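You operate a simulated robot arm through the tools that you are given. There is no shell and no other tool. Be economical: measure what you need, move in short steps, check, and stop when the job is done.

The job below is to be done with a simulated robot arm. You get a single attempt, and the scene is never put back.

JOB
Move the bench stop to 26 cm, lock it and cap it.
Fine: the rail lever frees and locks the stop; once it is locked, press the stop cap on till it catches.

The check looks at the end state, three seconds after you hand in, the way a careful person would. Anything else that was tipped, shoved, dropped, spilled or broken makes it a failure. A push-on lid holds only when it is set on centred and level and pressed home; a screw cap is set on level and turned clockwise until tight.

ROBOT AND FRAMES
A 6-joint arm with a two-finger parallel gripper, fixed in place. Base frame: the origin is at the foot of the arm, x ahead of it, y to its left, z up; the work surface is at about z = 0. Readings come in mm, degrees, newtons and seconds.
With the tool pointing down near the work surface it reaches from about 140 to 580 mm from the base axis. Its first joint turns from -66.0 to 66.0 degrees. Payload 2.1 kg.
The TCP is the grasp point between the finger pads, 30 mm short of the fingertips. In the tool frame z runs along the fingers and y along their closing line. Largest opening 94 mm; finger width 28, thickness 10; the body of the gripper, 50 by 96 mm, starts 55 mm behind the TCP.
Orientation is told as [roll, pitch, yaw] about the base's x, y, z axes, in that order, counted from this pose: with the fingers straight down and closing along the base's y, the tool's x points along the base's -x, its y along +y and its z along -z.

CONTROLS
- The arm moves only by the tool apply_moves. Its argument "motion" is a list of rows, each an object of numbers (a shift or turn left out is 0, a gripper value left out holds the last): "x", "y", "z": the shift along the tool's x, y, z in mm; "rx", "ry", "rz": the turn, a rotation vector about the tool's x, y, z in degrees. In form: [{"x": .., "y": .., "z": .., "rx": .., "ry": .., "rz": ..}, ...]. A call has 1 to 10 rows; each row is the pose to reach, as a shift and turn from the pose commanded when the call began, along the tool's axes at that moment. "claw" is the opening in per cent of the stroke, from 0 (shut) to 100 (fully open), set as the call begins (left out, the last holds). A row lasts 0.2 s, in which the tool goes at most 50 mm and 8.6 degrees; a call with a longer step from one row to the next is refused whole, and so is a gripper value outside its range. A pose out of reach is approached as far as the arm can. The call stops where the force on the tool passes 60 N (or 10 N more than at its start, if that is more) or the arm is blocked; 0.2 s more then pass. The fingers move at their own pace (about 72 mm/s each) and stop on an object; they squeeze with about 36 N. The grip force told is the motor's: it shows also when the fingers shut on nothing. Time passes only in rows, and 0.2 s behind the last, so rows that repeat a pose let the fingers close. The reply holds the time, the measured pose of the TCP, the force on the tool along the base axes, the opening and the grip force, in the units named above and with some noise, with the torque about the TCP (base axes, N m) and any sound that the robot's microphone picked up, and new pictures: "show" is both (left out), scene, wrist or none.
- Cameras (640 x 400 px; columns grow to the right, rows downward): "scene" is fixed at [63.5, -365.5, 500]; the picture's right is [0.70, -0.71, 0.00], its down [-0.30, -0.30, -0.91] and it looks along [0.64, 0.64, -0.42] (base axes); focal length 372 px, centre (320, 200). "wrist" rides on the gripper at [76, 14, -103] in the tool frame; the picture's right is [-0.18, 0.98, 0.00], its down [-0.75, -0.14, -0.64] and it looks along [-0.63, -0.12, 0.77] (tool axes); focal length 243 px, centre (320, 200).
- pixel_to_xyz(camera, pixels): for up to 12 pixels [column, row] of the newest picture of that camera ("zoom" is the newest enlarged one), the place [x, y, z] in the base frame of the surface seen there, good to about 3 mm, but the place of the scene camera against the robot may be out by one fixed shift of up to 12 mm in any direction. The clock stands still meanwhile.
- close_up(camera, box): a new picture of the part [left, top, right, bottom] of that camera's present view, enlarged. The clock stands still meanwhile.
- sign_off(): hands the job in; it is judged then, once.

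Go step by step. Measure first, check grasps and placings, and put right what went wrong. The budget is 80 turns and 200 pictures, counting those below and the enlarged ones. Unless the task says otherwise, let go and move clear before handing in, and close with one line.

The tools are called after "Request:" as name(argument=value, ...) on one line, values as JSON. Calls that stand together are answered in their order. apply_moves: Moves the arm, as the interface text tells. Its arguments: {"type":"object","properties":{"motion":{"type":"array"},"claw":{"type":"number"},"show":{"type":"string","enum":["both","scene","wrist","none"]}},"required":["motion"]} The other tools are called the same way: pixel_to_xyz (camera, pixels) gives the place of the surface under pixels of a picture; close_up (camera, box) takes an enlarged picture of a part of a camera's view; sign_off () hands the job in.

At the start:

```text
time: 0.0
tcp_pos: [365.7, 63.8, 347.2]
ee_rot: [0.1, -0.1, 0.1]
force: [-0.5, -0.1, -0.6]
wrist_torque: [0.0, -0.02, 0.0]
grip_width: 94.1
grip_force: 0.1
```

scene: 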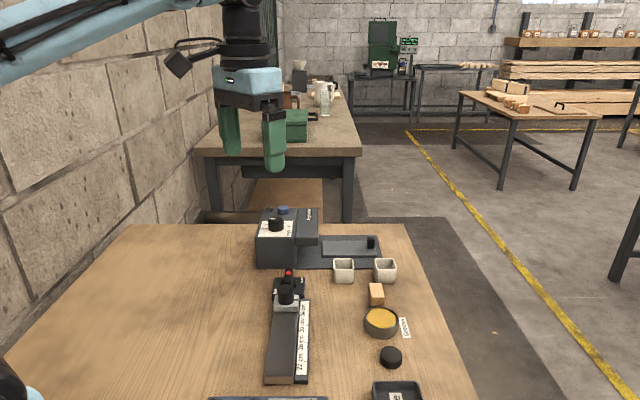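
wrist: 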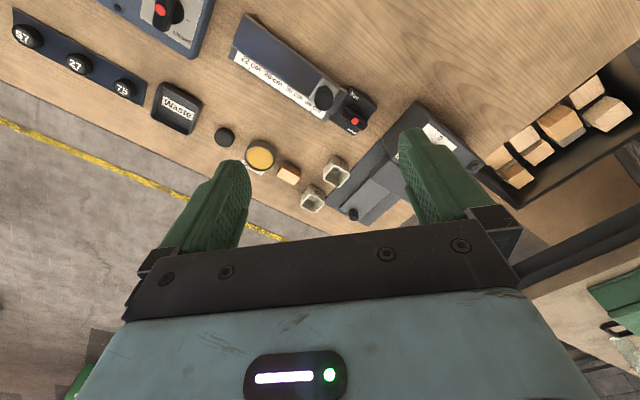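

The scene shows a rail with scale (around px 290,340), a stop with a black post and a red-dotted lever near (288,285), and a black disc (390,357) that may be the cap. I'll zoom in on these.

Request:
close_up(camera="scene", box=[230, 250, 430, 400])

Request:
close_up(camera="wrist", box=[200, 0, 400, 140])

Request:
pixel_to_xyz(camera="wrist", pixels=[[324, 97], [354, 121], [362, 90], [350, 130], [224, 137], [260, 155], [242, 40], [236, 65], [315, 108], [335, 85], [300, 105]])

Request:
pixel_to_xyz(camera="scene", pixels=[[286, 290], [288, 273], [390, 352], [381, 320], [280, 378], [303, 330], [301, 375]])

```text
2.67 times, centred on (330, 325) of scene
```

zoom: 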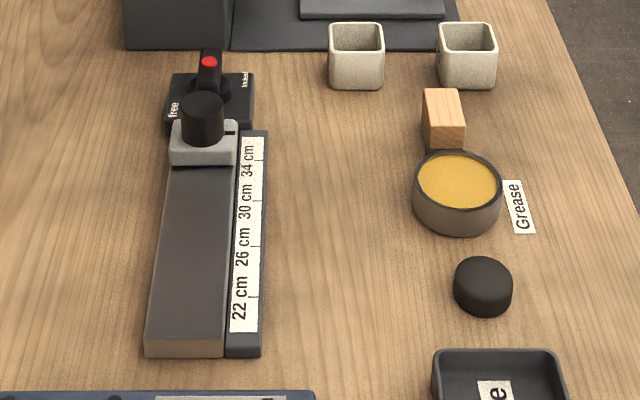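

```text
2.86 times, centred on (300, 70) of wrist
```

zoom: 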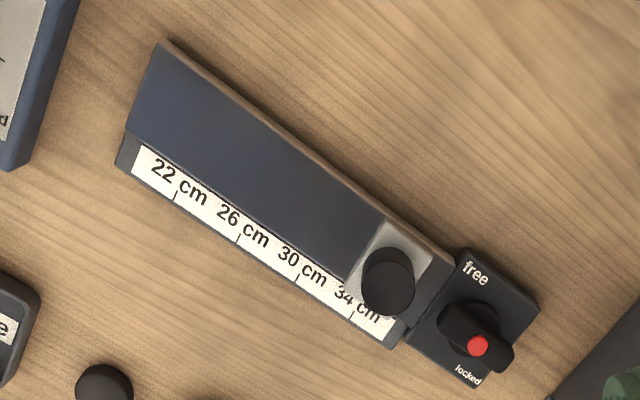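

```text
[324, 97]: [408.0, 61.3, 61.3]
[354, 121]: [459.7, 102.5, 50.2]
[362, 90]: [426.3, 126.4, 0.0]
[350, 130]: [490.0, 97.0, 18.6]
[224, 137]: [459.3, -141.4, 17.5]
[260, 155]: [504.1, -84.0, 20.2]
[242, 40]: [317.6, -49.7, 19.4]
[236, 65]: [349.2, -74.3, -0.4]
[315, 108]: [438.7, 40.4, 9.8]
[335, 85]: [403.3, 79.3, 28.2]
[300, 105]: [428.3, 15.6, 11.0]
```

```text
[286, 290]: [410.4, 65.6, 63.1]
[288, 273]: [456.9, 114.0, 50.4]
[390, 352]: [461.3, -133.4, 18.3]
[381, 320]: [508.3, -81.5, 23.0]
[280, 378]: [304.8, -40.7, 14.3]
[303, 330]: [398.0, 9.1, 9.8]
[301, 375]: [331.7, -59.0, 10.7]
```

The stop sits at about 34 cm, and the lever lies behind it with a red dot. I'll move in for a closer wrist view of the rail and lever.

Request:
apply_moves(motion=[{"x": 28, "y": 4, "z": 32}, {"x": 56, "y": 8, "z": 64}, {"x": 84, "y": 12, "z": 96}, {"x": 100, "y": 16, "z": 127}, {"x": 100, "y": 16, "z": 127}], show="wrist")

```text
time: 1.2
tcp_pos: [265.3, 78.9, 220.3]
ee_rot: [0.1, -0.1, 0.1]
force: [0.2, 1.2, -0.1]
wrist_torque: [0.0, 0.0, 0.0]
grip_width: 94.1
grip_force: 0.0
```

wrist: 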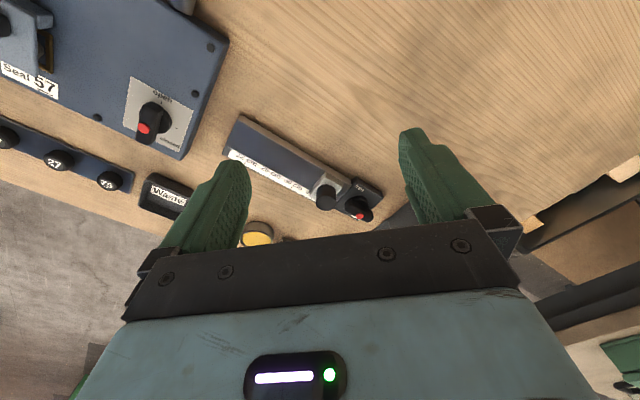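

The rail is at px (230-380, 120-220). I'll zoom in and measure its ticks and lever.

Request:
close_up(camera="wrist", box=[216, 110, 392, 230])

```text
3.33 times, centred on (304, 170) of wrist
```

zoom: 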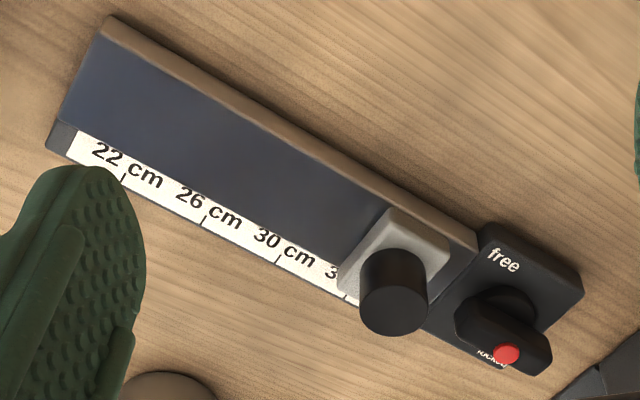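

I'll measure the lever, labels, ticks and stop from this zoom.

Request:
pixel_to_xyz(camera="zoom", pixels=[[124, 178], [204, 222], [278, 260], [347, 296], [505, 354], [470, 310], [540, 358], [505, 262], [490, 355], [395, 268], [508, 298], [400, 220]])

Request:
pixel_to_xyz(camera="zoom", pixels=[[110, 20], [475, 245], [70, 120], [345, 265], [370, 270], [425, 275], [395, 290], [484, 230], [582, 275], [500, 330], [460, 330], [525, 372]])

Request:
close_up(camera="scene", box=[260, 255, 330, 300])

```text
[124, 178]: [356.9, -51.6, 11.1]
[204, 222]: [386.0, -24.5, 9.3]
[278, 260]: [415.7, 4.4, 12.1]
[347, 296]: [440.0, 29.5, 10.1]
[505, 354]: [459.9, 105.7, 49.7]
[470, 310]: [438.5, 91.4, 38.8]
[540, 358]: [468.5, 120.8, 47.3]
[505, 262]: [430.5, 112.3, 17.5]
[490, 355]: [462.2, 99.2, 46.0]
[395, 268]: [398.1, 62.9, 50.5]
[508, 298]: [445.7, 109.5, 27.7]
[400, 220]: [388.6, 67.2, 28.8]
```

```text
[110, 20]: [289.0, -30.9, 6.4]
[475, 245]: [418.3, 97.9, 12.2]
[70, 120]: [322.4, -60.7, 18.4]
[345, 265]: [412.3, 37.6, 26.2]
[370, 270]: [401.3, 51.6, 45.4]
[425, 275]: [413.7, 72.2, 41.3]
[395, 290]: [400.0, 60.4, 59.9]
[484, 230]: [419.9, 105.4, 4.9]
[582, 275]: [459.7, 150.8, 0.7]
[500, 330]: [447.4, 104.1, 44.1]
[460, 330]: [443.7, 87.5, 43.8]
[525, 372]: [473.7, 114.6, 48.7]
```

```text
8.89 times, centred on (295, 278) of scene
```

zoom: 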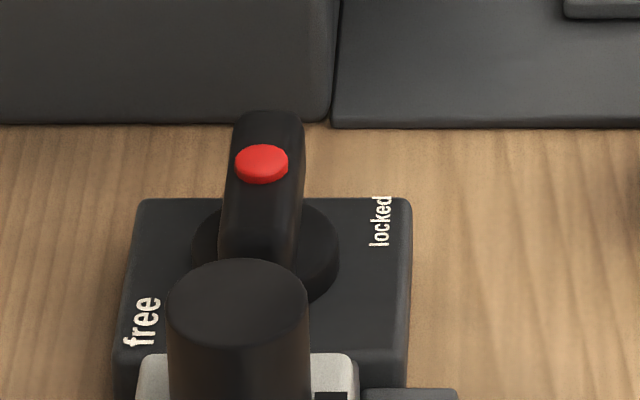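

The lever lies roughly along the rail, with a red dot near its far end, and which label it points at is unclear. I'll check the height of the box behind, then go over the dial for a steeper view.

Request:
pixel_to_xyz(camera="zoom", pixels=[[262, 165], [270, 118], [240, 115], [300, 118], [265, 250], [330, 260], [200, 245], [380, 222], [143, 320], [140, 202], [408, 205], [120, 350]])

Request:
pixel_to_xyz(camera="scene", pixels=[[262, 240], [298, 240], [275, 222], [310, 215], [283, 209], [318, 212], [371, 238], [345, 270], [386, 270]])

Request:
apply_moves(motion=[{"x": -40, "y": 8}, {"x": -80, "y": 16}, {"x": -120, "y": 24}, {"x": -155, "y": 31}, {"x": -155, "y": 31, "z": 30}, {"x": -155, "y": 31, "z": 60}, {"x": -155, "y": 31, "z": 60}], show="both")

```text
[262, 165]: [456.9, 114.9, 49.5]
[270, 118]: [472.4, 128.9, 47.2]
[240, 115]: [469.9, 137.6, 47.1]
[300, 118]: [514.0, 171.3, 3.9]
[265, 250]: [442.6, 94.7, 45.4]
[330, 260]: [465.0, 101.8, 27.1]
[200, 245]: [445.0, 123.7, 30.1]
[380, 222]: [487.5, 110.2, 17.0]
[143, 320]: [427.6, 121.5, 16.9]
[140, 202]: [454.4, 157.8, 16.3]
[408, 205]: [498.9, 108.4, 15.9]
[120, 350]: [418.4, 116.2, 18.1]
```

```text
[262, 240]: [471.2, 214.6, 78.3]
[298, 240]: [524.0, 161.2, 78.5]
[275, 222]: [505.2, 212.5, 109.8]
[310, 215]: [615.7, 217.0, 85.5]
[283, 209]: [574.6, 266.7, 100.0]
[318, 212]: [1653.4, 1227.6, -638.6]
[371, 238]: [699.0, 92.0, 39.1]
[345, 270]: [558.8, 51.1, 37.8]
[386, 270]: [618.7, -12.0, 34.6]
```

```text
time: 2.8
tcp_pos: [420.4, 110.9, 161.4]
ee_rot: [0.1, 0.0, 0.1]
force: [-0.6, 0.5, 0.3]
wrist_torque: [0.02, -0.02, -0.01]
grip_width: 93.9
grip_force: 0.1
```

scene: 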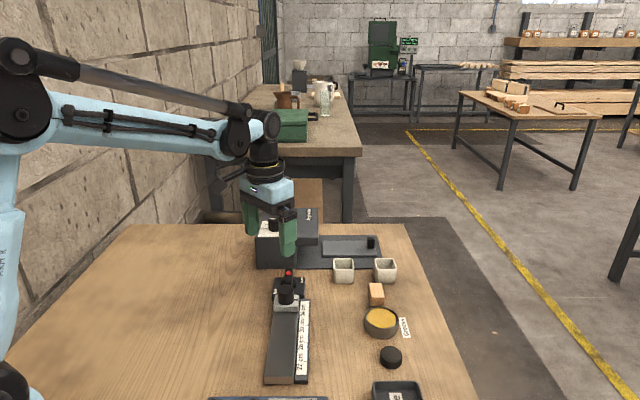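
wrist: 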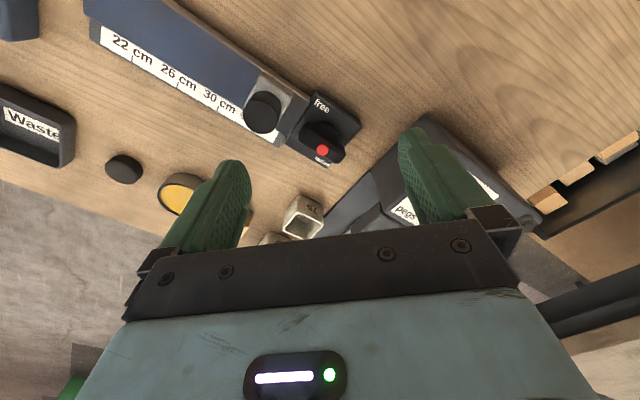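

The dial is now at px (325,130). I'll zoom in on it and on the scale.

Request:
close_up(camera="wrist", box=[230, 60, 390, 160])

Request:
pixel_to_xyz(camera="zoom", pixels=[[375, 363], [300, 260], [440, 380], [310, 235], [440, 310], [372, 390], [370, 175], [380, 300], [525, 255], [400, 130], [360, 410], [240, 320]])

```text
4.00 times, centred on (310, 110) of wrist
```

zoom: 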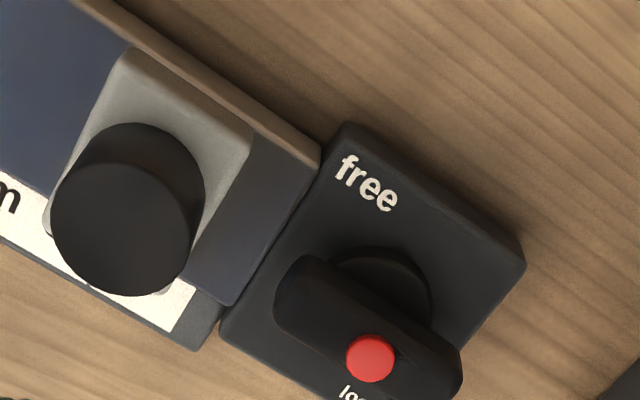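

```text
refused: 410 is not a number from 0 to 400
```

Request:
pixel_to_xyz(camera="zoom", pixels=[[372, 358], [295, 270], [450, 355], [285, 310], [440, 380], [365, 185], [380, 258], [525, 255], [345, 130], [350, 392], [430, 290], [225, 325]])

Request:
pixel_to_xyz(camera="zoom", pixels=[[130, 130], [60, 200], [150, 165], [120, 290], [200, 190], [50, 225], [130, 55], [250, 140], [318, 160], [170, 290], [225, 295], [165, 328]])

Request:
pixel_to_xyz(camera="wrist", pixels=[[133, 58], [181, 87], [217, 108], [123, 168], [124, 158], [106, 166], [142, 170], [185, 195]])

Request:
close_up(camera="wrist", box=[80, 10, 272, 130])

```text
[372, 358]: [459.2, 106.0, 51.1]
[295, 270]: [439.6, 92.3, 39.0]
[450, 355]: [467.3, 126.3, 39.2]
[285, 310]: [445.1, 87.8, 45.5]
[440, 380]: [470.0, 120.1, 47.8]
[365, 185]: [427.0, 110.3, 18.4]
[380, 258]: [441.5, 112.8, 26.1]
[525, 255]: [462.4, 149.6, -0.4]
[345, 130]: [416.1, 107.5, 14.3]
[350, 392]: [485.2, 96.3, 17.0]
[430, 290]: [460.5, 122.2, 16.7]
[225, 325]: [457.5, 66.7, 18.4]
```

```text
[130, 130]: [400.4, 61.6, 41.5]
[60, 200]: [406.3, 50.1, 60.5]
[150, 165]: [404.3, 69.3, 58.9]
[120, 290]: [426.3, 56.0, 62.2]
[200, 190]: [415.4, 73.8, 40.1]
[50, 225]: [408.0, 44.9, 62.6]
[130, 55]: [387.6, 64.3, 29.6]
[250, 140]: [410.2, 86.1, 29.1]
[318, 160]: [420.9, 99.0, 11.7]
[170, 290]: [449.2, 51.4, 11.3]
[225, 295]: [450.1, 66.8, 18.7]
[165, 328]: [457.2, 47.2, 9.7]
```

```text
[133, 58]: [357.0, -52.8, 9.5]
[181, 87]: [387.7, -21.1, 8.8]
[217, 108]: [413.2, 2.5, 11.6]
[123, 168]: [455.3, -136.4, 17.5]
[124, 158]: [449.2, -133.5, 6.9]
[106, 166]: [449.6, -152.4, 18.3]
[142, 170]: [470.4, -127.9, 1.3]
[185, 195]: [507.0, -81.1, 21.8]
```

```text
3.33 times, centred on (176, 70) of wrist
```

zoom: 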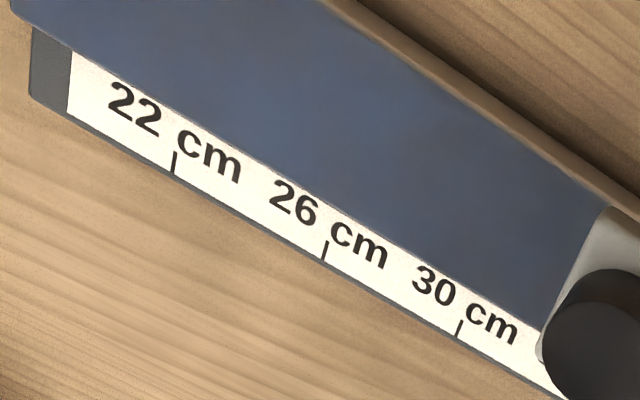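

The rail runs at about 45° and the tick spacing is 40 mm. The lever bar lies along the rail with the dot near its middle, so I'll look tighter at it.

Request:
close_up(camera="wrist", box=[284, 85, 372, 170])

```text
4.71 times, centred on (328, 128) of wrist
```

zoom: 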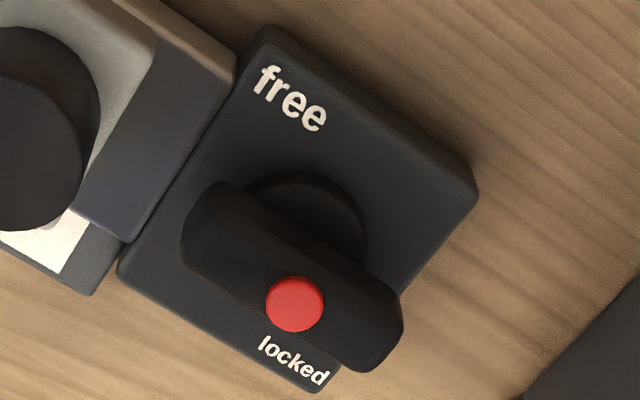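

The lever bar lies parallel to the rail between "free" (left) and "locked" (right), centred near (455,106). I'll turn the gripper 45° so it closes across the bar and look from above it.

Request:
apply_moves(motion=[{"x": -8, "rz": -8}, {"x": -16, "y": -2, "rz": -16}, {"x": -24, "y": -4, "rz": -24}, {"x": -32, "y": -5, "rz": -32}, {"x": -35, "y": -5, "rz": -40}, {"x": -35, "y": -5, "z": 20, "rz": -45}, {"x": -35, "y": -5, "z": 50, "rz": -45}, {"x": -35, "y": -5, "z": 50, "rz": -45}], claw=45)

```text
time: 4.6
tcp_pos: [453.5, 105.5, 110.9]
ee_rot: [0.0, -0.1, 45.1]
force: [-1.1, -0.8, -0.5]
wrist_torque: [0.0, -0.02, 0.02]
grip_width: 42.4
grip_force: 0.0
```

scene: 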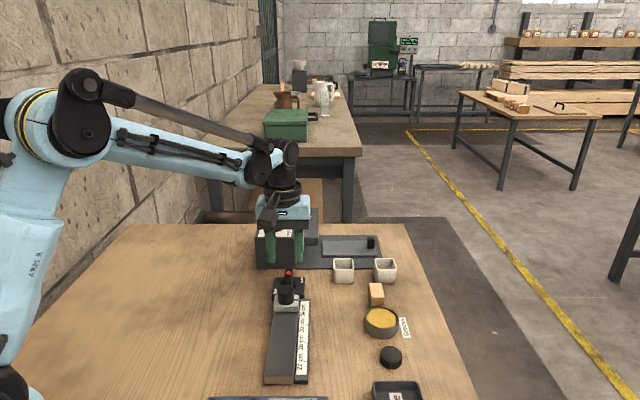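
wrist: 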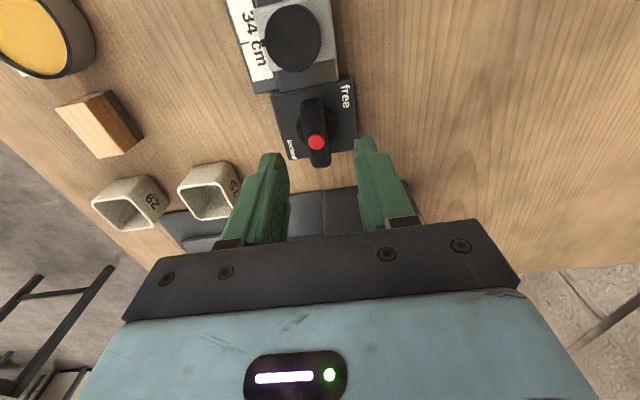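

Request:
close_up(camera="wrist", box=[240, 0, 400, 180])

Request:
pixel_to_xyz(camera="wrist", pixels=[[317, 142], [307, 103], [315, 103], [324, 160], [315, 163], [346, 96], [293, 150], [291, 20], [290, 38], [268, 52], [274, 93], [349, 78]])

```text
2.22 times, centred on (320, 90) of wrist
```

zoom: 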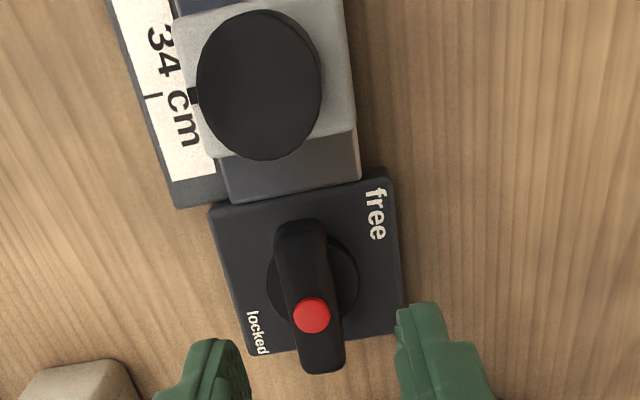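

```text
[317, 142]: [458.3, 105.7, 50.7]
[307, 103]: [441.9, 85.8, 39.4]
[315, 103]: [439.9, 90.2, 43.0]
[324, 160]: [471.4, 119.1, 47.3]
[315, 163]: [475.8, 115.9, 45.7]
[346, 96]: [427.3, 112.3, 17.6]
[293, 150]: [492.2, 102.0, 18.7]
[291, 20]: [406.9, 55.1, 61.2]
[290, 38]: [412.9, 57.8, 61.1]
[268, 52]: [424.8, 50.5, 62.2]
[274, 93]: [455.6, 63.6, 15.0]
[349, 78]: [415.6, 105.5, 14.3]
```

The bar is centred at about (457,104), top z≈47, parallel to the rail, and a pointer on the stop matches the 34 tick. I'll lower onto the bar with tips at z≈30 and grip it.

Request:
apply_moves(motion=[{"x": -2, "y": -3, "z": 15}, {"x": -2, "y": -3, "z": 30}, {"x": -2, "y": -3, "z": 42}, {"x": -2, "y": -3, "z": 49}, {"x": -2, "y": -3, "z": 49}], show="wrist")

Request:
apply_moves(motion=[{}, {}, {}, {}], claw=0)

```text
time: 5.8
tcp_pos: [459.5, 105.2, 61.6]
ee_rot: [0.0, -0.1, 45.1]
force: [0.3, 0.0, 0.4]
wrist_torque: [0.02, 0.0, 0.02]
grip_width: 42.0
grip_force: 0.1
```

wrist: 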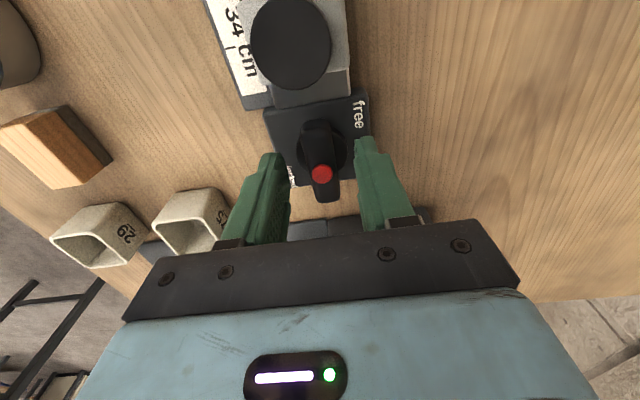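

```text
time: 6.8
tcp_pos: [459.7, 105.7, 62.1]
ee_rot: [0.0, -0.1, 45.1]
force: [-12.6, 7.0, -3.3]
wrist_torque: [0.03, 0.19, 0.0]
grip_width: 16.7
grip_force: 45.2
```

scene: 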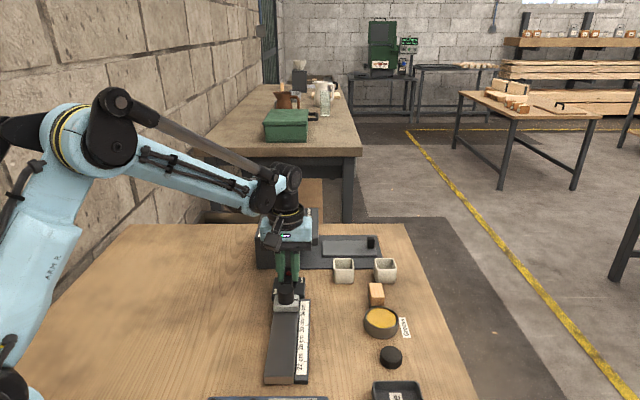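
wrist: 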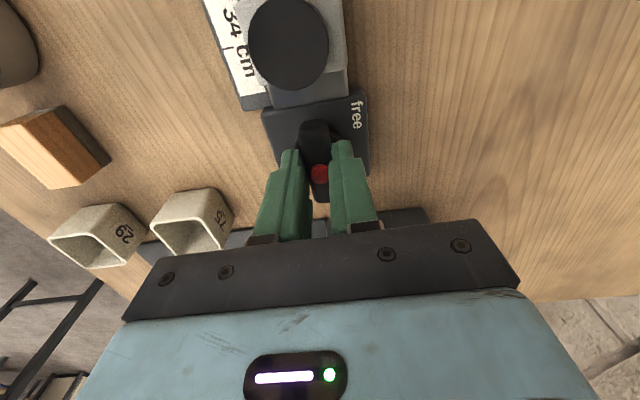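

The bar is held (16.7 mm wide) with a mild side load. I'll ease off 1 mm and probe a small clockwise turn, watching the torque.

Request:
apply_moves(motion=[{"y": 1}, {"y": 1, "rz": 3}, {"y": 1, "rz": 6}, {"y": 1, "rz": 8}], show="wrist")

```text
time: 7.8
tcp_pos: [458.2, 106.4, 61.3]
ee_rot: [0.1, -0.1, 37.2]
force: [-8.4, 4.8, 13.0]
wrist_torque: [0.04, 0.23, 1.69]
grip_width: 19.9
grip_force: 44.6
```

wrist: 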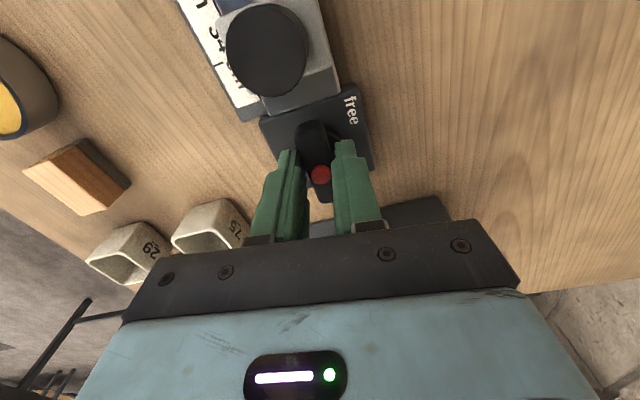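

Clockwise, the bar didn't follow: the grip widened to 19.9 mm and the torque reached 1.7 N·m, so it's against a stop that way. I'll try counter-clockwise.

Request:
apply_moves(motion=[{"rz": -4}, {"rz": -8}, {"rz": -12}, {"rz": -16}], show="wrist")

```text
time: 8.8
tcp_pos: [459.1, 105.5, 61.3]
ee_rot: [-0.1, -0.3, 53.1]
force: [1.0, 8.5, 28.3]
wrist_torque: [0.93, -0.51, -0.01]
grip_width: 16.8
grip_force: 45.1
```

wrist: 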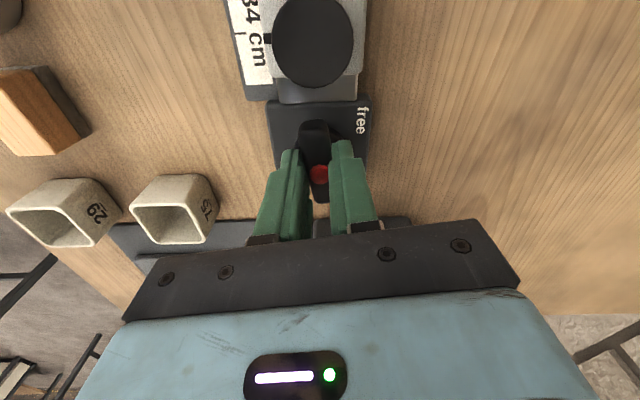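

The bar now follows counter-clockwise (16.8 mm grip, no resisting torque), but there's 28 N upward. I'll raise slightly and continue in steps.

Request:
apply_moves(motion=[{"z": -1}, {"z": -1.5}, {"z": -1.5, "rz": -6}, {"z": -1.5, "rz": -12}], show="wrist")

Request:
close_up(camera="wrist", box=[240, 60, 400, 240])

```text
time: 9.8
tcp_pos: [458.5, 104.5, 62.5]
ee_rot: [0.0, -0.2, 65.2]
force: [14.7, 11.6, -31.8]
wrist_torque: [0.45, 0.14, -0.01]
grip_width: 16.9
grip_force: 45.0
```

wrist: 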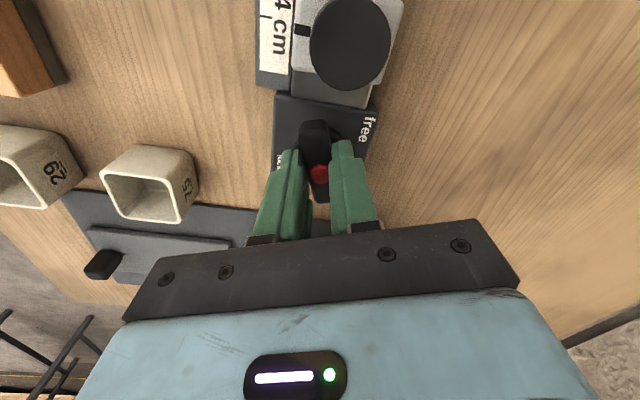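

```text
2.22 times, centred on (320, 150) of wrist
```

zoom: 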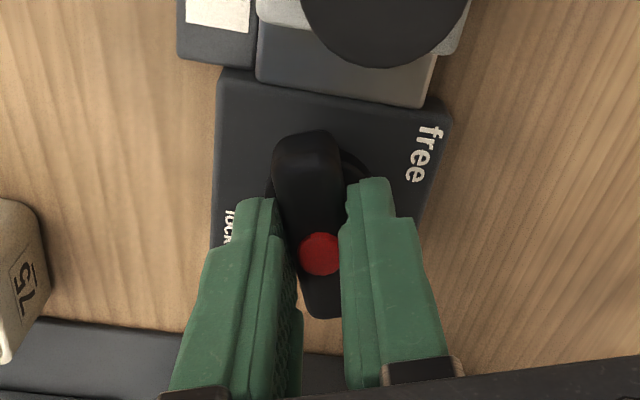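

It's turning with the gripper. I'll relax the side load and keep turning counter-clockwise toward a quarter turn.

Request:
apply_moves(motion=[{"x": -0.7, "y": -0.3, "z": 0.7}, {"x": -0.7, "y": -0.3, "z": 0.7, "rz": -6}, {"x": -0.7, "y": -0.3, "z": 0.7, "rz": -12}, {"x": -0.7, "y": -0.3, "z": 0.7, "rz": -18}, {"x": -0.7, "y": -0.3, "z": 0.7, "rz": -24}, {"x": -0.7, "y": -0.3, "z": 0.7, "rz": -30}], show="wrist")

```text
time: 11.2
tcp_pos: [459.5, 105.3, 62.6]
ee_rot: [-0.2, -0.1, 95.2]
force: [13.8, 9.8, -33.3]
wrist_torque: [0.01, -0.12, -0.01]
grip_width: 16.8
grip_force: 44.9
```

wrist: 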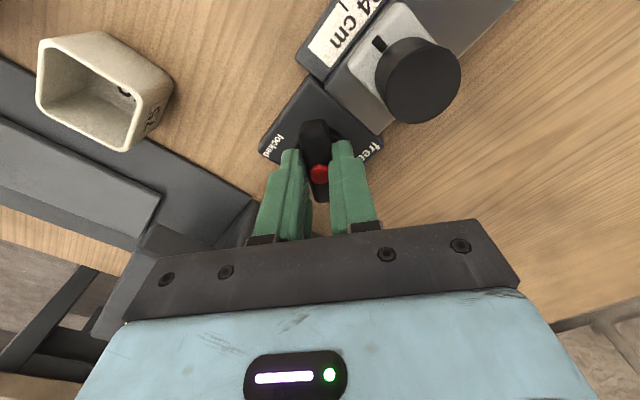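

Still following with no resisting torque (50° so far). I'll continue to the end stop.

Request:
apply_moves(motion=[{"x": -0.4, "y": -0.6, "z": 0.7}, {"x": -0.4, "y": -0.6, "z": 0.7, "rz": -6}, {"x": -0.4, "y": -0.6, "z": 0.7, "rz": -12}, {"x": -0.4, "y": -0.6, "z": 0.7, "rz": -18}, {"x": -0.4, "y": -0.6, "z": 0.7, "rz": -24}, {"x": -0.4, "y": -0.6, "z": 0.7, "rz": -30}], show="wrist")

```text
time: 12.6
tcp_pos: [460.8, 104.1, 62.2]
ee_rot: [-0.1, 0.1, 125.1]
force: [8.6, -5.7, 13.3]
wrist_torque: [0.95, 0.63, -0.01]
grip_width: 16.9
grip_force: 44.9
```

wrist: 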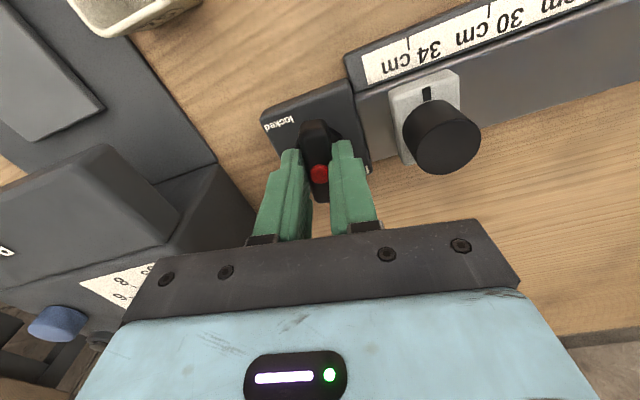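

About 80° turned, still free of resistance. A little further, watching the torque.

Request:
apply_moves(motion=[{"rz": -3}, {"rz": -6}, {"rz": -9}, {"rz": -12}], show="wrist")

```text
time: 13.6
tcp_pos: [460.4, 104.9, 62.2]
ee_rot: [-0.1, 0.1, 136.9]
force: [7.1, -6.1, 33.4]
wrist_torque: [-0.46, 0.06, -1.35]
grip_width: 16.9
grip_force: 45.1
```

wrist: 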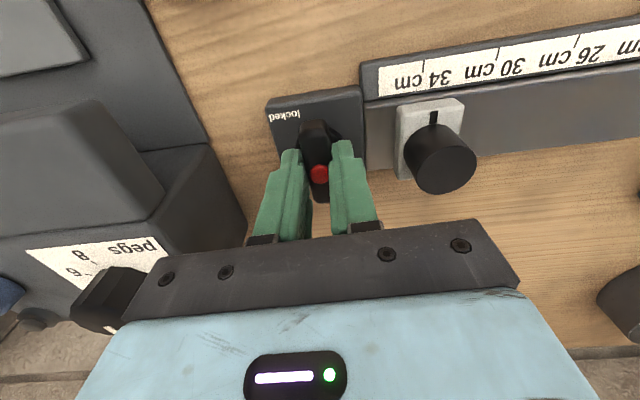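

There's −1.35 N·m now, so the lever has reached its other end, across the rail. I'll release, lift and inspect.

Request:
apply_moves(motion=[{"rz": 2}, {"rz": 2}, {"rz": 2}, {"z": -25, "rz": 2}, {"z": -60, "rz": 2}, {"z": -100, "rz": 2}], claw=50)

Request:
close_up(camera="wrist", box=[220, 30, 420, 180])

```text
time: 15.0
tcp_pos: [459.0, 106.3, 161.1]
ee_rot: [0.0, 0.0, 135.0]
force: [-0.4, -0.3, 0.5]
wrist_torque: [0.04, 0.0, 0.03]
grip_width: 46.6
grip_force: 0.1
```

scene: 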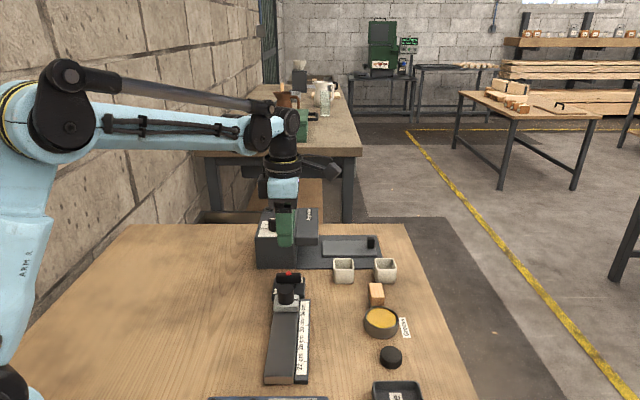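
wrist: 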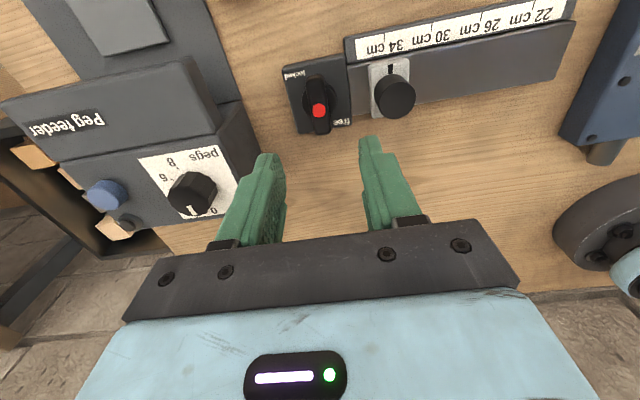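

```text
2.67 times, centred on (320, 105) of wrist
```

zoom: 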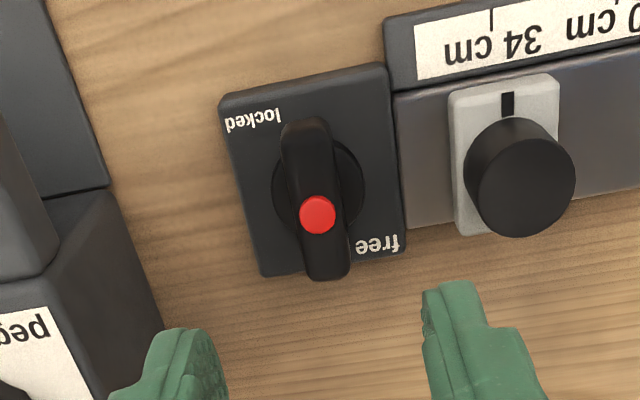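

The lever's dotted end now points to the "free" side, mirrored from the "locked" side, so the stop should be free. I'll measure the knob and pointer for grasping.

Request:
pixel_to_xyz(camera="zoom", pixels=[[525, 190], [525, 145], [525, 232], [480, 190], [570, 185], [506, 105], [491, 20], [455, 235], [450, 95], [556, 80], [316, 215], [506, 92]])

Request:
close_up(camera="scene", box=[250, 260, 340, 320])

Request:
close_up(camera="scene", box=[355, 330, 425, 380])

```text
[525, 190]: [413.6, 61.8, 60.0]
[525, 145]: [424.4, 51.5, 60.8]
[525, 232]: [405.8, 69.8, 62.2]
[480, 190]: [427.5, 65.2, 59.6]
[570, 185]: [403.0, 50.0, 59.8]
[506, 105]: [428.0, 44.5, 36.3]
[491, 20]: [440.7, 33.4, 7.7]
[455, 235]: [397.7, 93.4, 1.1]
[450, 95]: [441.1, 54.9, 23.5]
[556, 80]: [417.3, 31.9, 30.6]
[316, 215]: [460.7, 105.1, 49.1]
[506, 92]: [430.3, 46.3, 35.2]
```

```text
6.67 times, centred on (295, 290) of scene
```

zoom: 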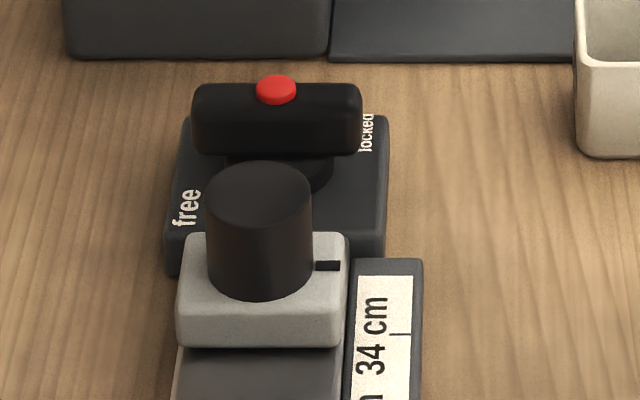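

```text
8.00 times, centred on (390, 355) of scene
```

zoom: 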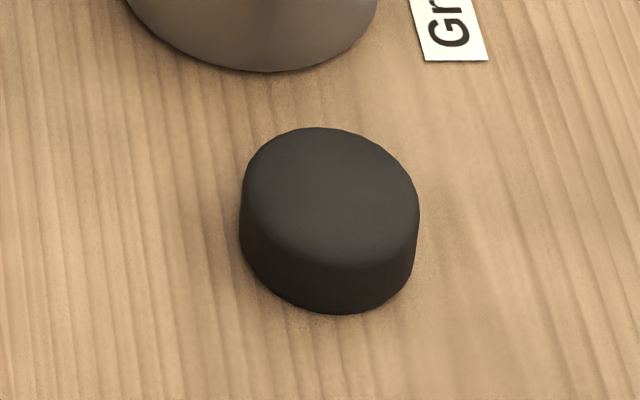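

The post is centred at about (414.5, 60.5), top z≈61, and the pointer sits on 34. I'll go over the post with the fingers closing along the rail and lower so the tips are at z≈36.

Request:
apply_moves(motion=[{"x": 0.3, "y": 32}, {"x": 0.9, "y": 63.8}, {"x": 0.9, "y": 63.8, "z": 30}, {"x": 0.9, "y": 63.8, "z": 60}, {"x": 0.9, "y": 63.8, "z": 60}], show="wrist")

Request:
close_up(camera="wrist", box=[220, 50, 420, 200])

```text
time: 16.2
tcp_pos: [417.2, 60.7, 100.5]
ee_rot: [-0.1, 0.0, 135.1]
force: [0.4, 0.2, 0.4]
wrist_torque: [-0.02, -0.01, 0.01]
grip_width: 46.8
grip_force: 0.1
```

wrist: 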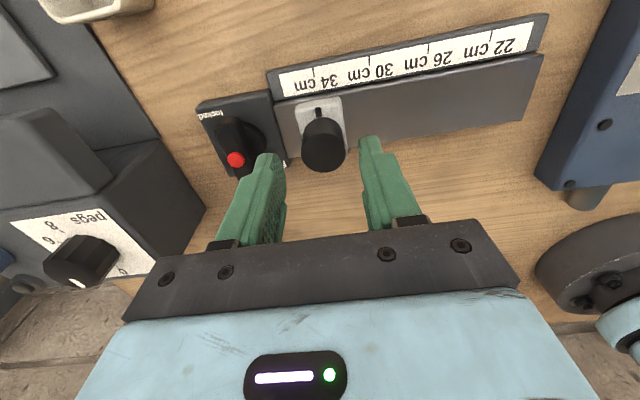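

```text
2.67 times, centred on (320, 125) of wrist
```

zoom: 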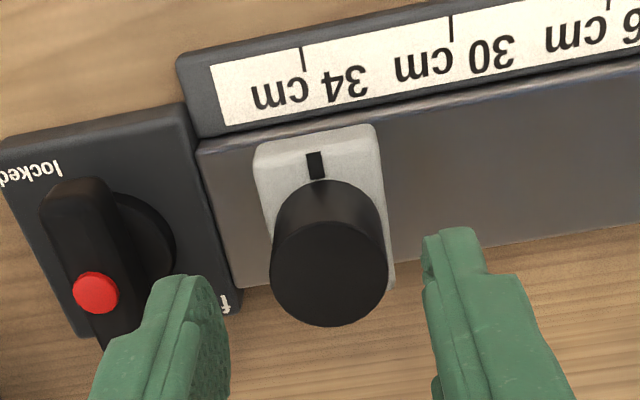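

The post is centred between the fingers, so I'll lower and grip.

Request:
apply_moves(motion=[{"x": -1.0, "y": 0.7, "z": 12}, {"x": -1.0, "y": 0.7, "z": 24}, {"x": -1.0, "y": 0.7, "z": 33}, {"x": -1.0, "y": 0.7, "z": 33}], show="none")

Request:
apply_moves(motion=[{}, {}, {}, {}], claw=0, show="wrist")

```text
time: 17.2
tcp_pos: [415.5, 60.0, 69.0]
ee_rot: [0.0, -0.1, 135.1]
force: [0.3, -0.5, -0.3]
wrist_torque: [0.01, 0.0, 0.02]
grip_width: 46.9
grip_force: 0.1
```

```text
time: 18.2
tcp_pos: [415.3, 59.2, 67.6]
ee_rot: [-0.1, 0.0, 135.1]
force: [-3.7, -2.4, -5.9]
wrist_torque: [-0.51, 0.46, 0.0]
grip_width: 29.5
grip_force: 45.7
```

wrist: 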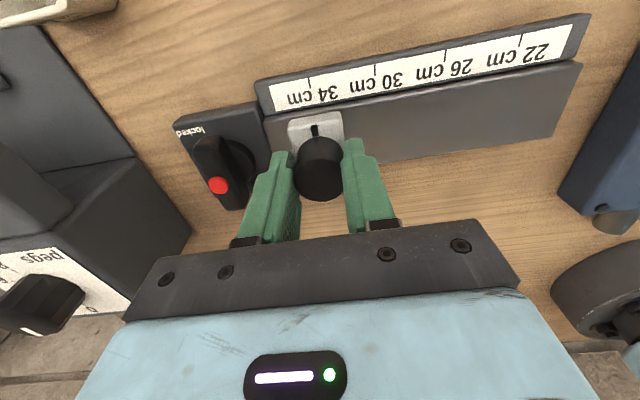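

The post is held (29.5 mm). I'll try sliding 5 mm toward 26 and check the force.

Request:
apply_moves(motion=[{"y": 2}, {"y": 5}, {"y": 5}], show="none")

```text
time: 19.0
tcp_pos: [410.2, 56.2, 69.7]
ee_rot: [-0.1, 0.1, 135.0]
force: [7.5, -5.2, -20.9]
wrist_torque: [-0.18, 0.37, -0.12]
grip_width: 29.2
grip_force: 45.7
```

It slides freely. I'll continue to about 79 mm of travel and then look at the pointer.

Request:
apply_moves(motion=[{"x": 0.5, "y": 8, "z": 0.7}, {"x": 0.5, "y": 18, "z": 0.7}, {"x": 0.5, "y": 28, "z": 0.7}, {"x": 0.5, "y": 38, "z": 0.7}, {"x": 0.5, "y": 48, "z": 0.7}, {"x": 0.5, "y": 58, "z": 0.7}, {"x": 0.5, "y": 68, "z": 0.7}, {"x": 0.5, "y": 74, "z": 0.7}, {"x": 0.5, "y": 74, "z": 0.7}], show="both")

Request:
close_up(camera="wrist", box=[240, 50, 400, 200])

```text
time: 21.0
tcp_pos: [359.6, 4.0, 67.4]
ee_rot: [-0.1, -0.1, 135.1]
force: [4.1, -3.4, 26.2]
wrist_torque: [-0.93, -0.25, 0.17]
grip_width: 29.2
grip_force: 45.1
```

scene: 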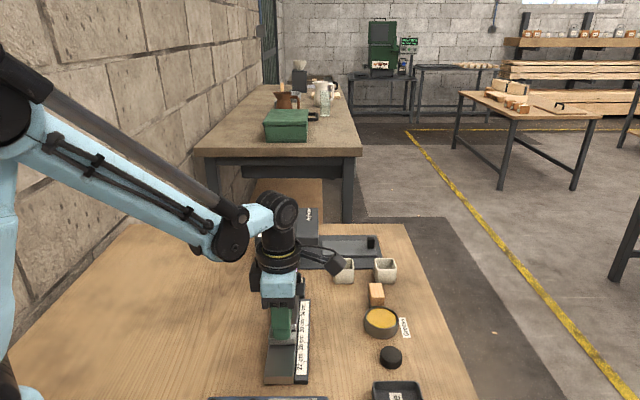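
wrist: 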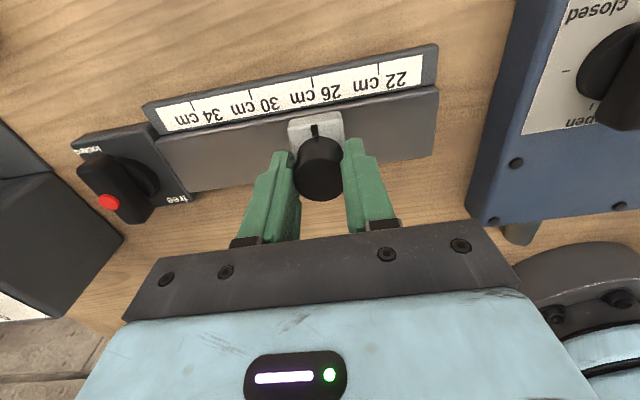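

```text
2.67 times, centred on (320, 125) of wrist
```

zoom: 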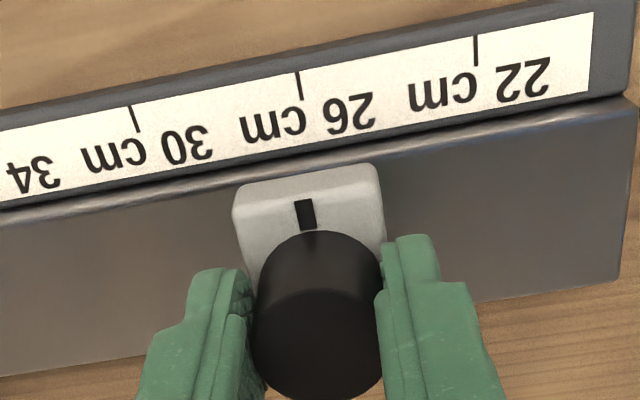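

Travel is about 78.4 mm; the pointer at px (315,130) and 26 tick at (313,77) are close. I'll measure both precisely.

Request:
pixel_to_xyz(camera="zoom", pixels=[[307, 222], [305, 205], [310, 225], [300, 85], [301, 98], [298, 75], [475, 50], [474, 40], [133, 118], [136, 130]])

Request:
close_up(camera="scene", box=[265, 295, 325, 390])

```text
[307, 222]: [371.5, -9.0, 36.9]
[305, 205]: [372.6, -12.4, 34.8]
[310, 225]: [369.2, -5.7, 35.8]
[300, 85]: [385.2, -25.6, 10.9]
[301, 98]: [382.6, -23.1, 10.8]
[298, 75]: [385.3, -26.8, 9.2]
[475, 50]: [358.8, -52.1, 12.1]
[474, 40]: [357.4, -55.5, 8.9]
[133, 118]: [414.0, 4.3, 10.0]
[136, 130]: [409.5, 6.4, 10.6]
```

```text
4.21 times, centred on (295, 342) of scene
```

zoom: 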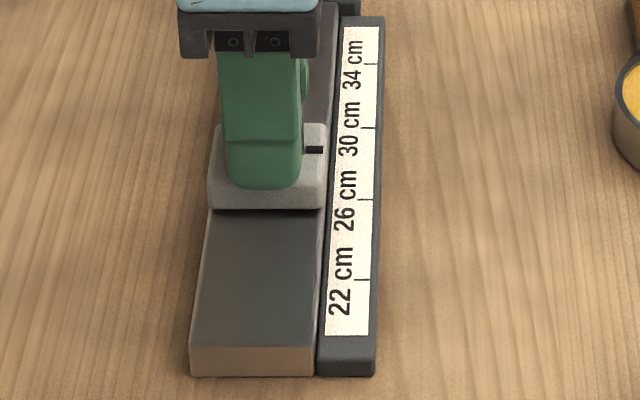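

The pointer is at u≈256.3 against ≈254.5 for the 26 tick, and travel was 78.4 of 80 mm, so I'll move another 1.6 mm.

Request:
apply_moves(motion=[{"y": 0.8, "z": -0.6}, {"y": 1.6, "z": -0.6}, {"y": 1.6, "z": -0.6}], show="wrist")

Request:
close_up(camera="wrist", box=[270, 60, 370, 150])

Request:
pixel_to_xyz(camera="zoom", pixels=[[290, 280], [290, 290], [290, 300], [290, 310]])

```text
time: 21.8
tcp_pos: [358.4, 1.7, 68.2]
ee_rot: [-0.1, 0.0, 135.2]
force: [2.5, -2.6, -7.9]
wrist_torque: [-0.27, 0.32, -0.08]
grip_width: 29.1
grip_force: 45.0
```

wrist: 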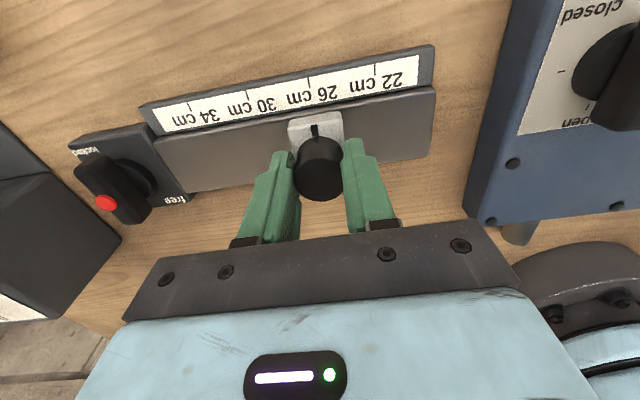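

```text
4.44 times, centred on (320, 105) of wrist
```

zoom: 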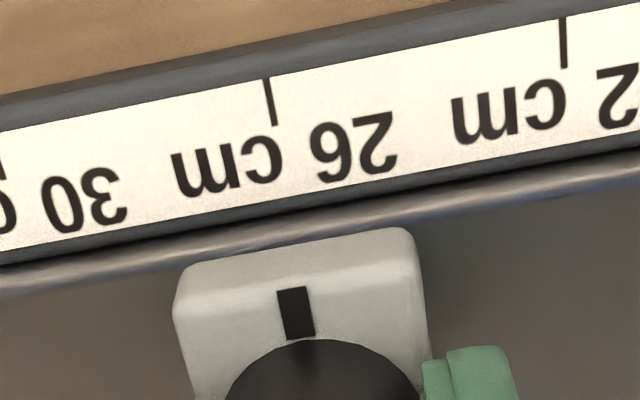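

```text
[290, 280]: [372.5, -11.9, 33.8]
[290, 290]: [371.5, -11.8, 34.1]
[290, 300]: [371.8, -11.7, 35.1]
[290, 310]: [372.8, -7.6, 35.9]
```

By camera geometry the pointer is within about 0.5 mm of the 26 tick (40.0 mm to tick 22 confirms the scale). I'll nudge 0.5 mm, release and lift.

Request:
apply_moves(motion=[{"y": 0.5}, {"y": 0.5}], show="none")

Request:
apply_moves(motion=[{}, {}, {}, {"z": -20}, {"z": -50}, {"z": -90}, {"z": -90}], claw=50, show="wrist")

Request:
close_up(camera="wrist", box=[250, 60, 390, 170])

```text
time: 22.4
tcp_pos: [358.1, 1.8, 67.7]
ee_rot: [-0.1, 0.0, 135.2]
force: [2.6, -2.3, -19.9]
wrist_torque: [-0.19, 0.54, -0.06]
grip_width: 28.9
grip_force: 44.8
```

```text
time: 24.0
tcp_pos: [357.8, 2.4, 158.5]
ee_rot: [-0.1, 0.0, 135.0]
force: [0.5, -0.3, 0.0]
wrist_torque: [-0.01, 0.01, 0.01]
grip_width: 47.0
grip_force: 0.0
```

wrist: 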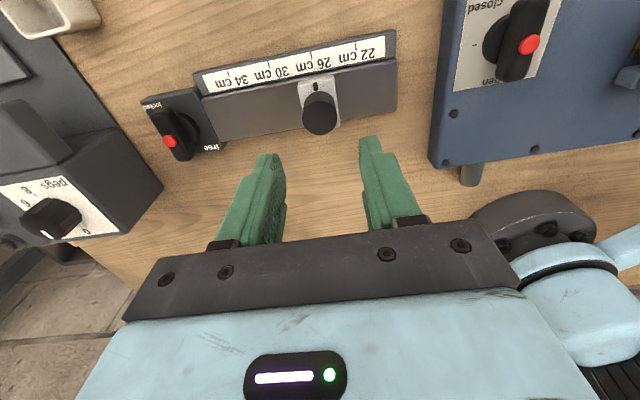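

```text
3.64 times, centred on (320, 115) of wrist
```

zoom: 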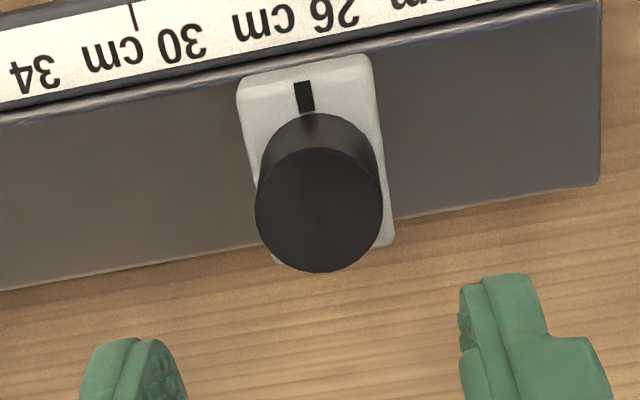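

Request:
close_up(camera="wrist", box=[280, 30, 350, 100])

Request:
pixel_to_xyz(camera="wrist", pixels=[[317, 108], [322, 120], [303, 112], [336, 112], [320, 132], [317, 88], [172, 141], [180, 115], [185, 158], [166, 112], [178, 110], [192, 156]])

```text
5.71 times, centred on (315, 65) of wrist
```

zoom: 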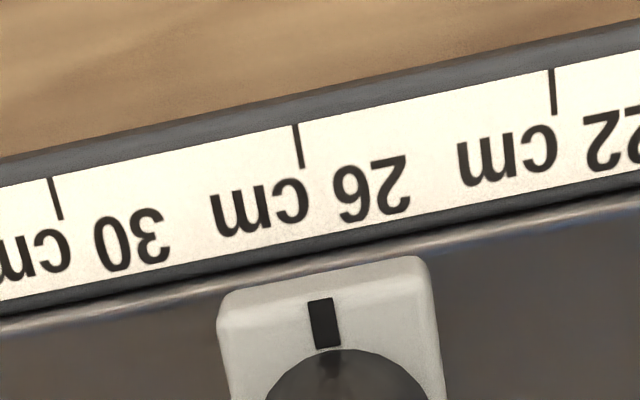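

```text
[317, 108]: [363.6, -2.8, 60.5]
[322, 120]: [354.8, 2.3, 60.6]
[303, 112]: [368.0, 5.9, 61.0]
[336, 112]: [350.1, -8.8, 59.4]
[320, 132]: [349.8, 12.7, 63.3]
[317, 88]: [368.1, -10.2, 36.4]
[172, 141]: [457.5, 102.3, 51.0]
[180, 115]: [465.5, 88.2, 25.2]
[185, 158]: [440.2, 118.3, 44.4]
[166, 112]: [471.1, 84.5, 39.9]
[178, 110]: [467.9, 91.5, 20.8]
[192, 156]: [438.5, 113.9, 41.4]
```

The pointer now lines up with the 26 tick within measurement error. Next I'll return to the lever (centre ≈(459,104)) and lower to grip it.

Request:
apply_moves(motion=[{"y": -45}, {"y": -90}, {"y": -130}, {"x": -0.3, "y": -144.1}, {"x": -0.3, "y": -144.1, "z": 40}, {"x": -0.3, "y": -144.1, "z": 70}, {"x": -0.3, "y": -144.1, "z": 88}, {"x": -0.3, "y": -144.1, "z": 95}, {"x": -0.3, "y": -144.1, "z": 95}], show="wrist")

Request:
apply_moves(motion=[{}, {}, {}, {}], claw=0, show="wrist")

```text
time: 26.0
tcp_pos: [457.9, 105.2, 63.6]
ee_rot: [-0.1, 0.0, 135.1]
force: [-0.2, 0.2, 0.9]
wrist_torque: [0.0, -0.02, 0.03]
grip_width: 47.1
grip_force: 0.0
```

wrist: 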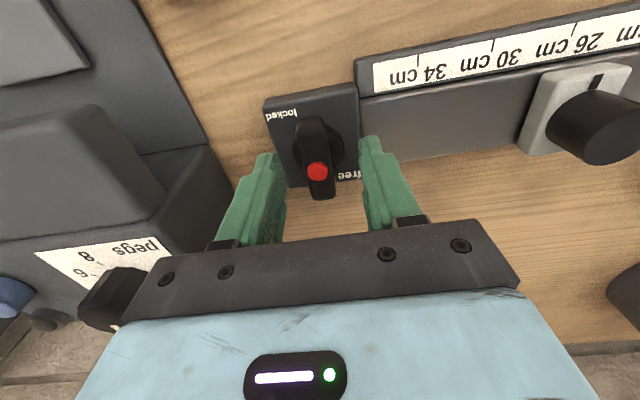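

```text
time: 27.0
tcp_pos: [459.6, 106.5, 62.8]
ee_rot: [-0.4, 0.1, 135.1]
force: [18.4, 12.3, -7.1]
wrist_torque: [0.4, 0.23, -0.11]
grip_width: 16.7
grip_force: 45.0
```

wrist: 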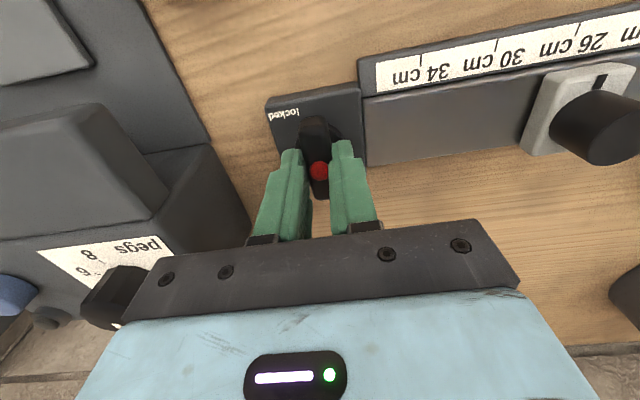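

The lever is gripped (16.7 mm). I'll ease 1.3 mm along the rail, then turn clockwise toward "locked".

Request:
apply_moves(motion=[{"y": -1.3}, {"y": -1.3, "rz": 6}, {"y": -1.3, "rz": 12}, {"y": -1.3, "rz": 18}, {"y": -1.3, "rz": 24}, {"y": -1.3, "rz": 30}, {"y": -1.3, "rz": 36}, {"y": -1.3, "rz": 42}], show="none")

```text
time: 28.8
tcp_pos: [459.5, 105.9, 64.6]
ee_rot: [-0.1, -0.2, 93.0]
force: [7.3, 16.0, 33.2]
wrist_torque: [0.41, -0.16, 0.03]
grip_width: 17.1
grip_force: 45.1
```

Request:
apply_moves(motion=[{"x": -0.5, "y": -0.2, "z": -0.5}, {"x": -0.5, "y": -0.2, "z": -0.5, "rz": 6}, {"x": -0.5, "y": -0.2, "z": -0.5, "rz": 12}, {"x": -0.5, "y": -0.2, "z": -0.5, "rz": 18}, {"x": -0.5, "y": -0.2, "z": -0.5, "rz": 24}, {"x": -0.5, "y": -0.2, "z": -0.5, "rz": 30}, {"x": -0.5, "y": -0.2, "z": -0.5, "rz": 36}, {"x": -0.5, "y": -0.2, "z": -0.5, "rz": 42}], show="none")

```text
time: 30.6
tcp_pos: [459.8, 106.1, 63.6]
ee_rot: [0.0, 0.1, 51.0]
force: [-11.1, -1.0, 3.7]
wrist_torque: [-1.16, 1.08, 0.0]
grip_width: 16.7
grip_force: 44.9
```

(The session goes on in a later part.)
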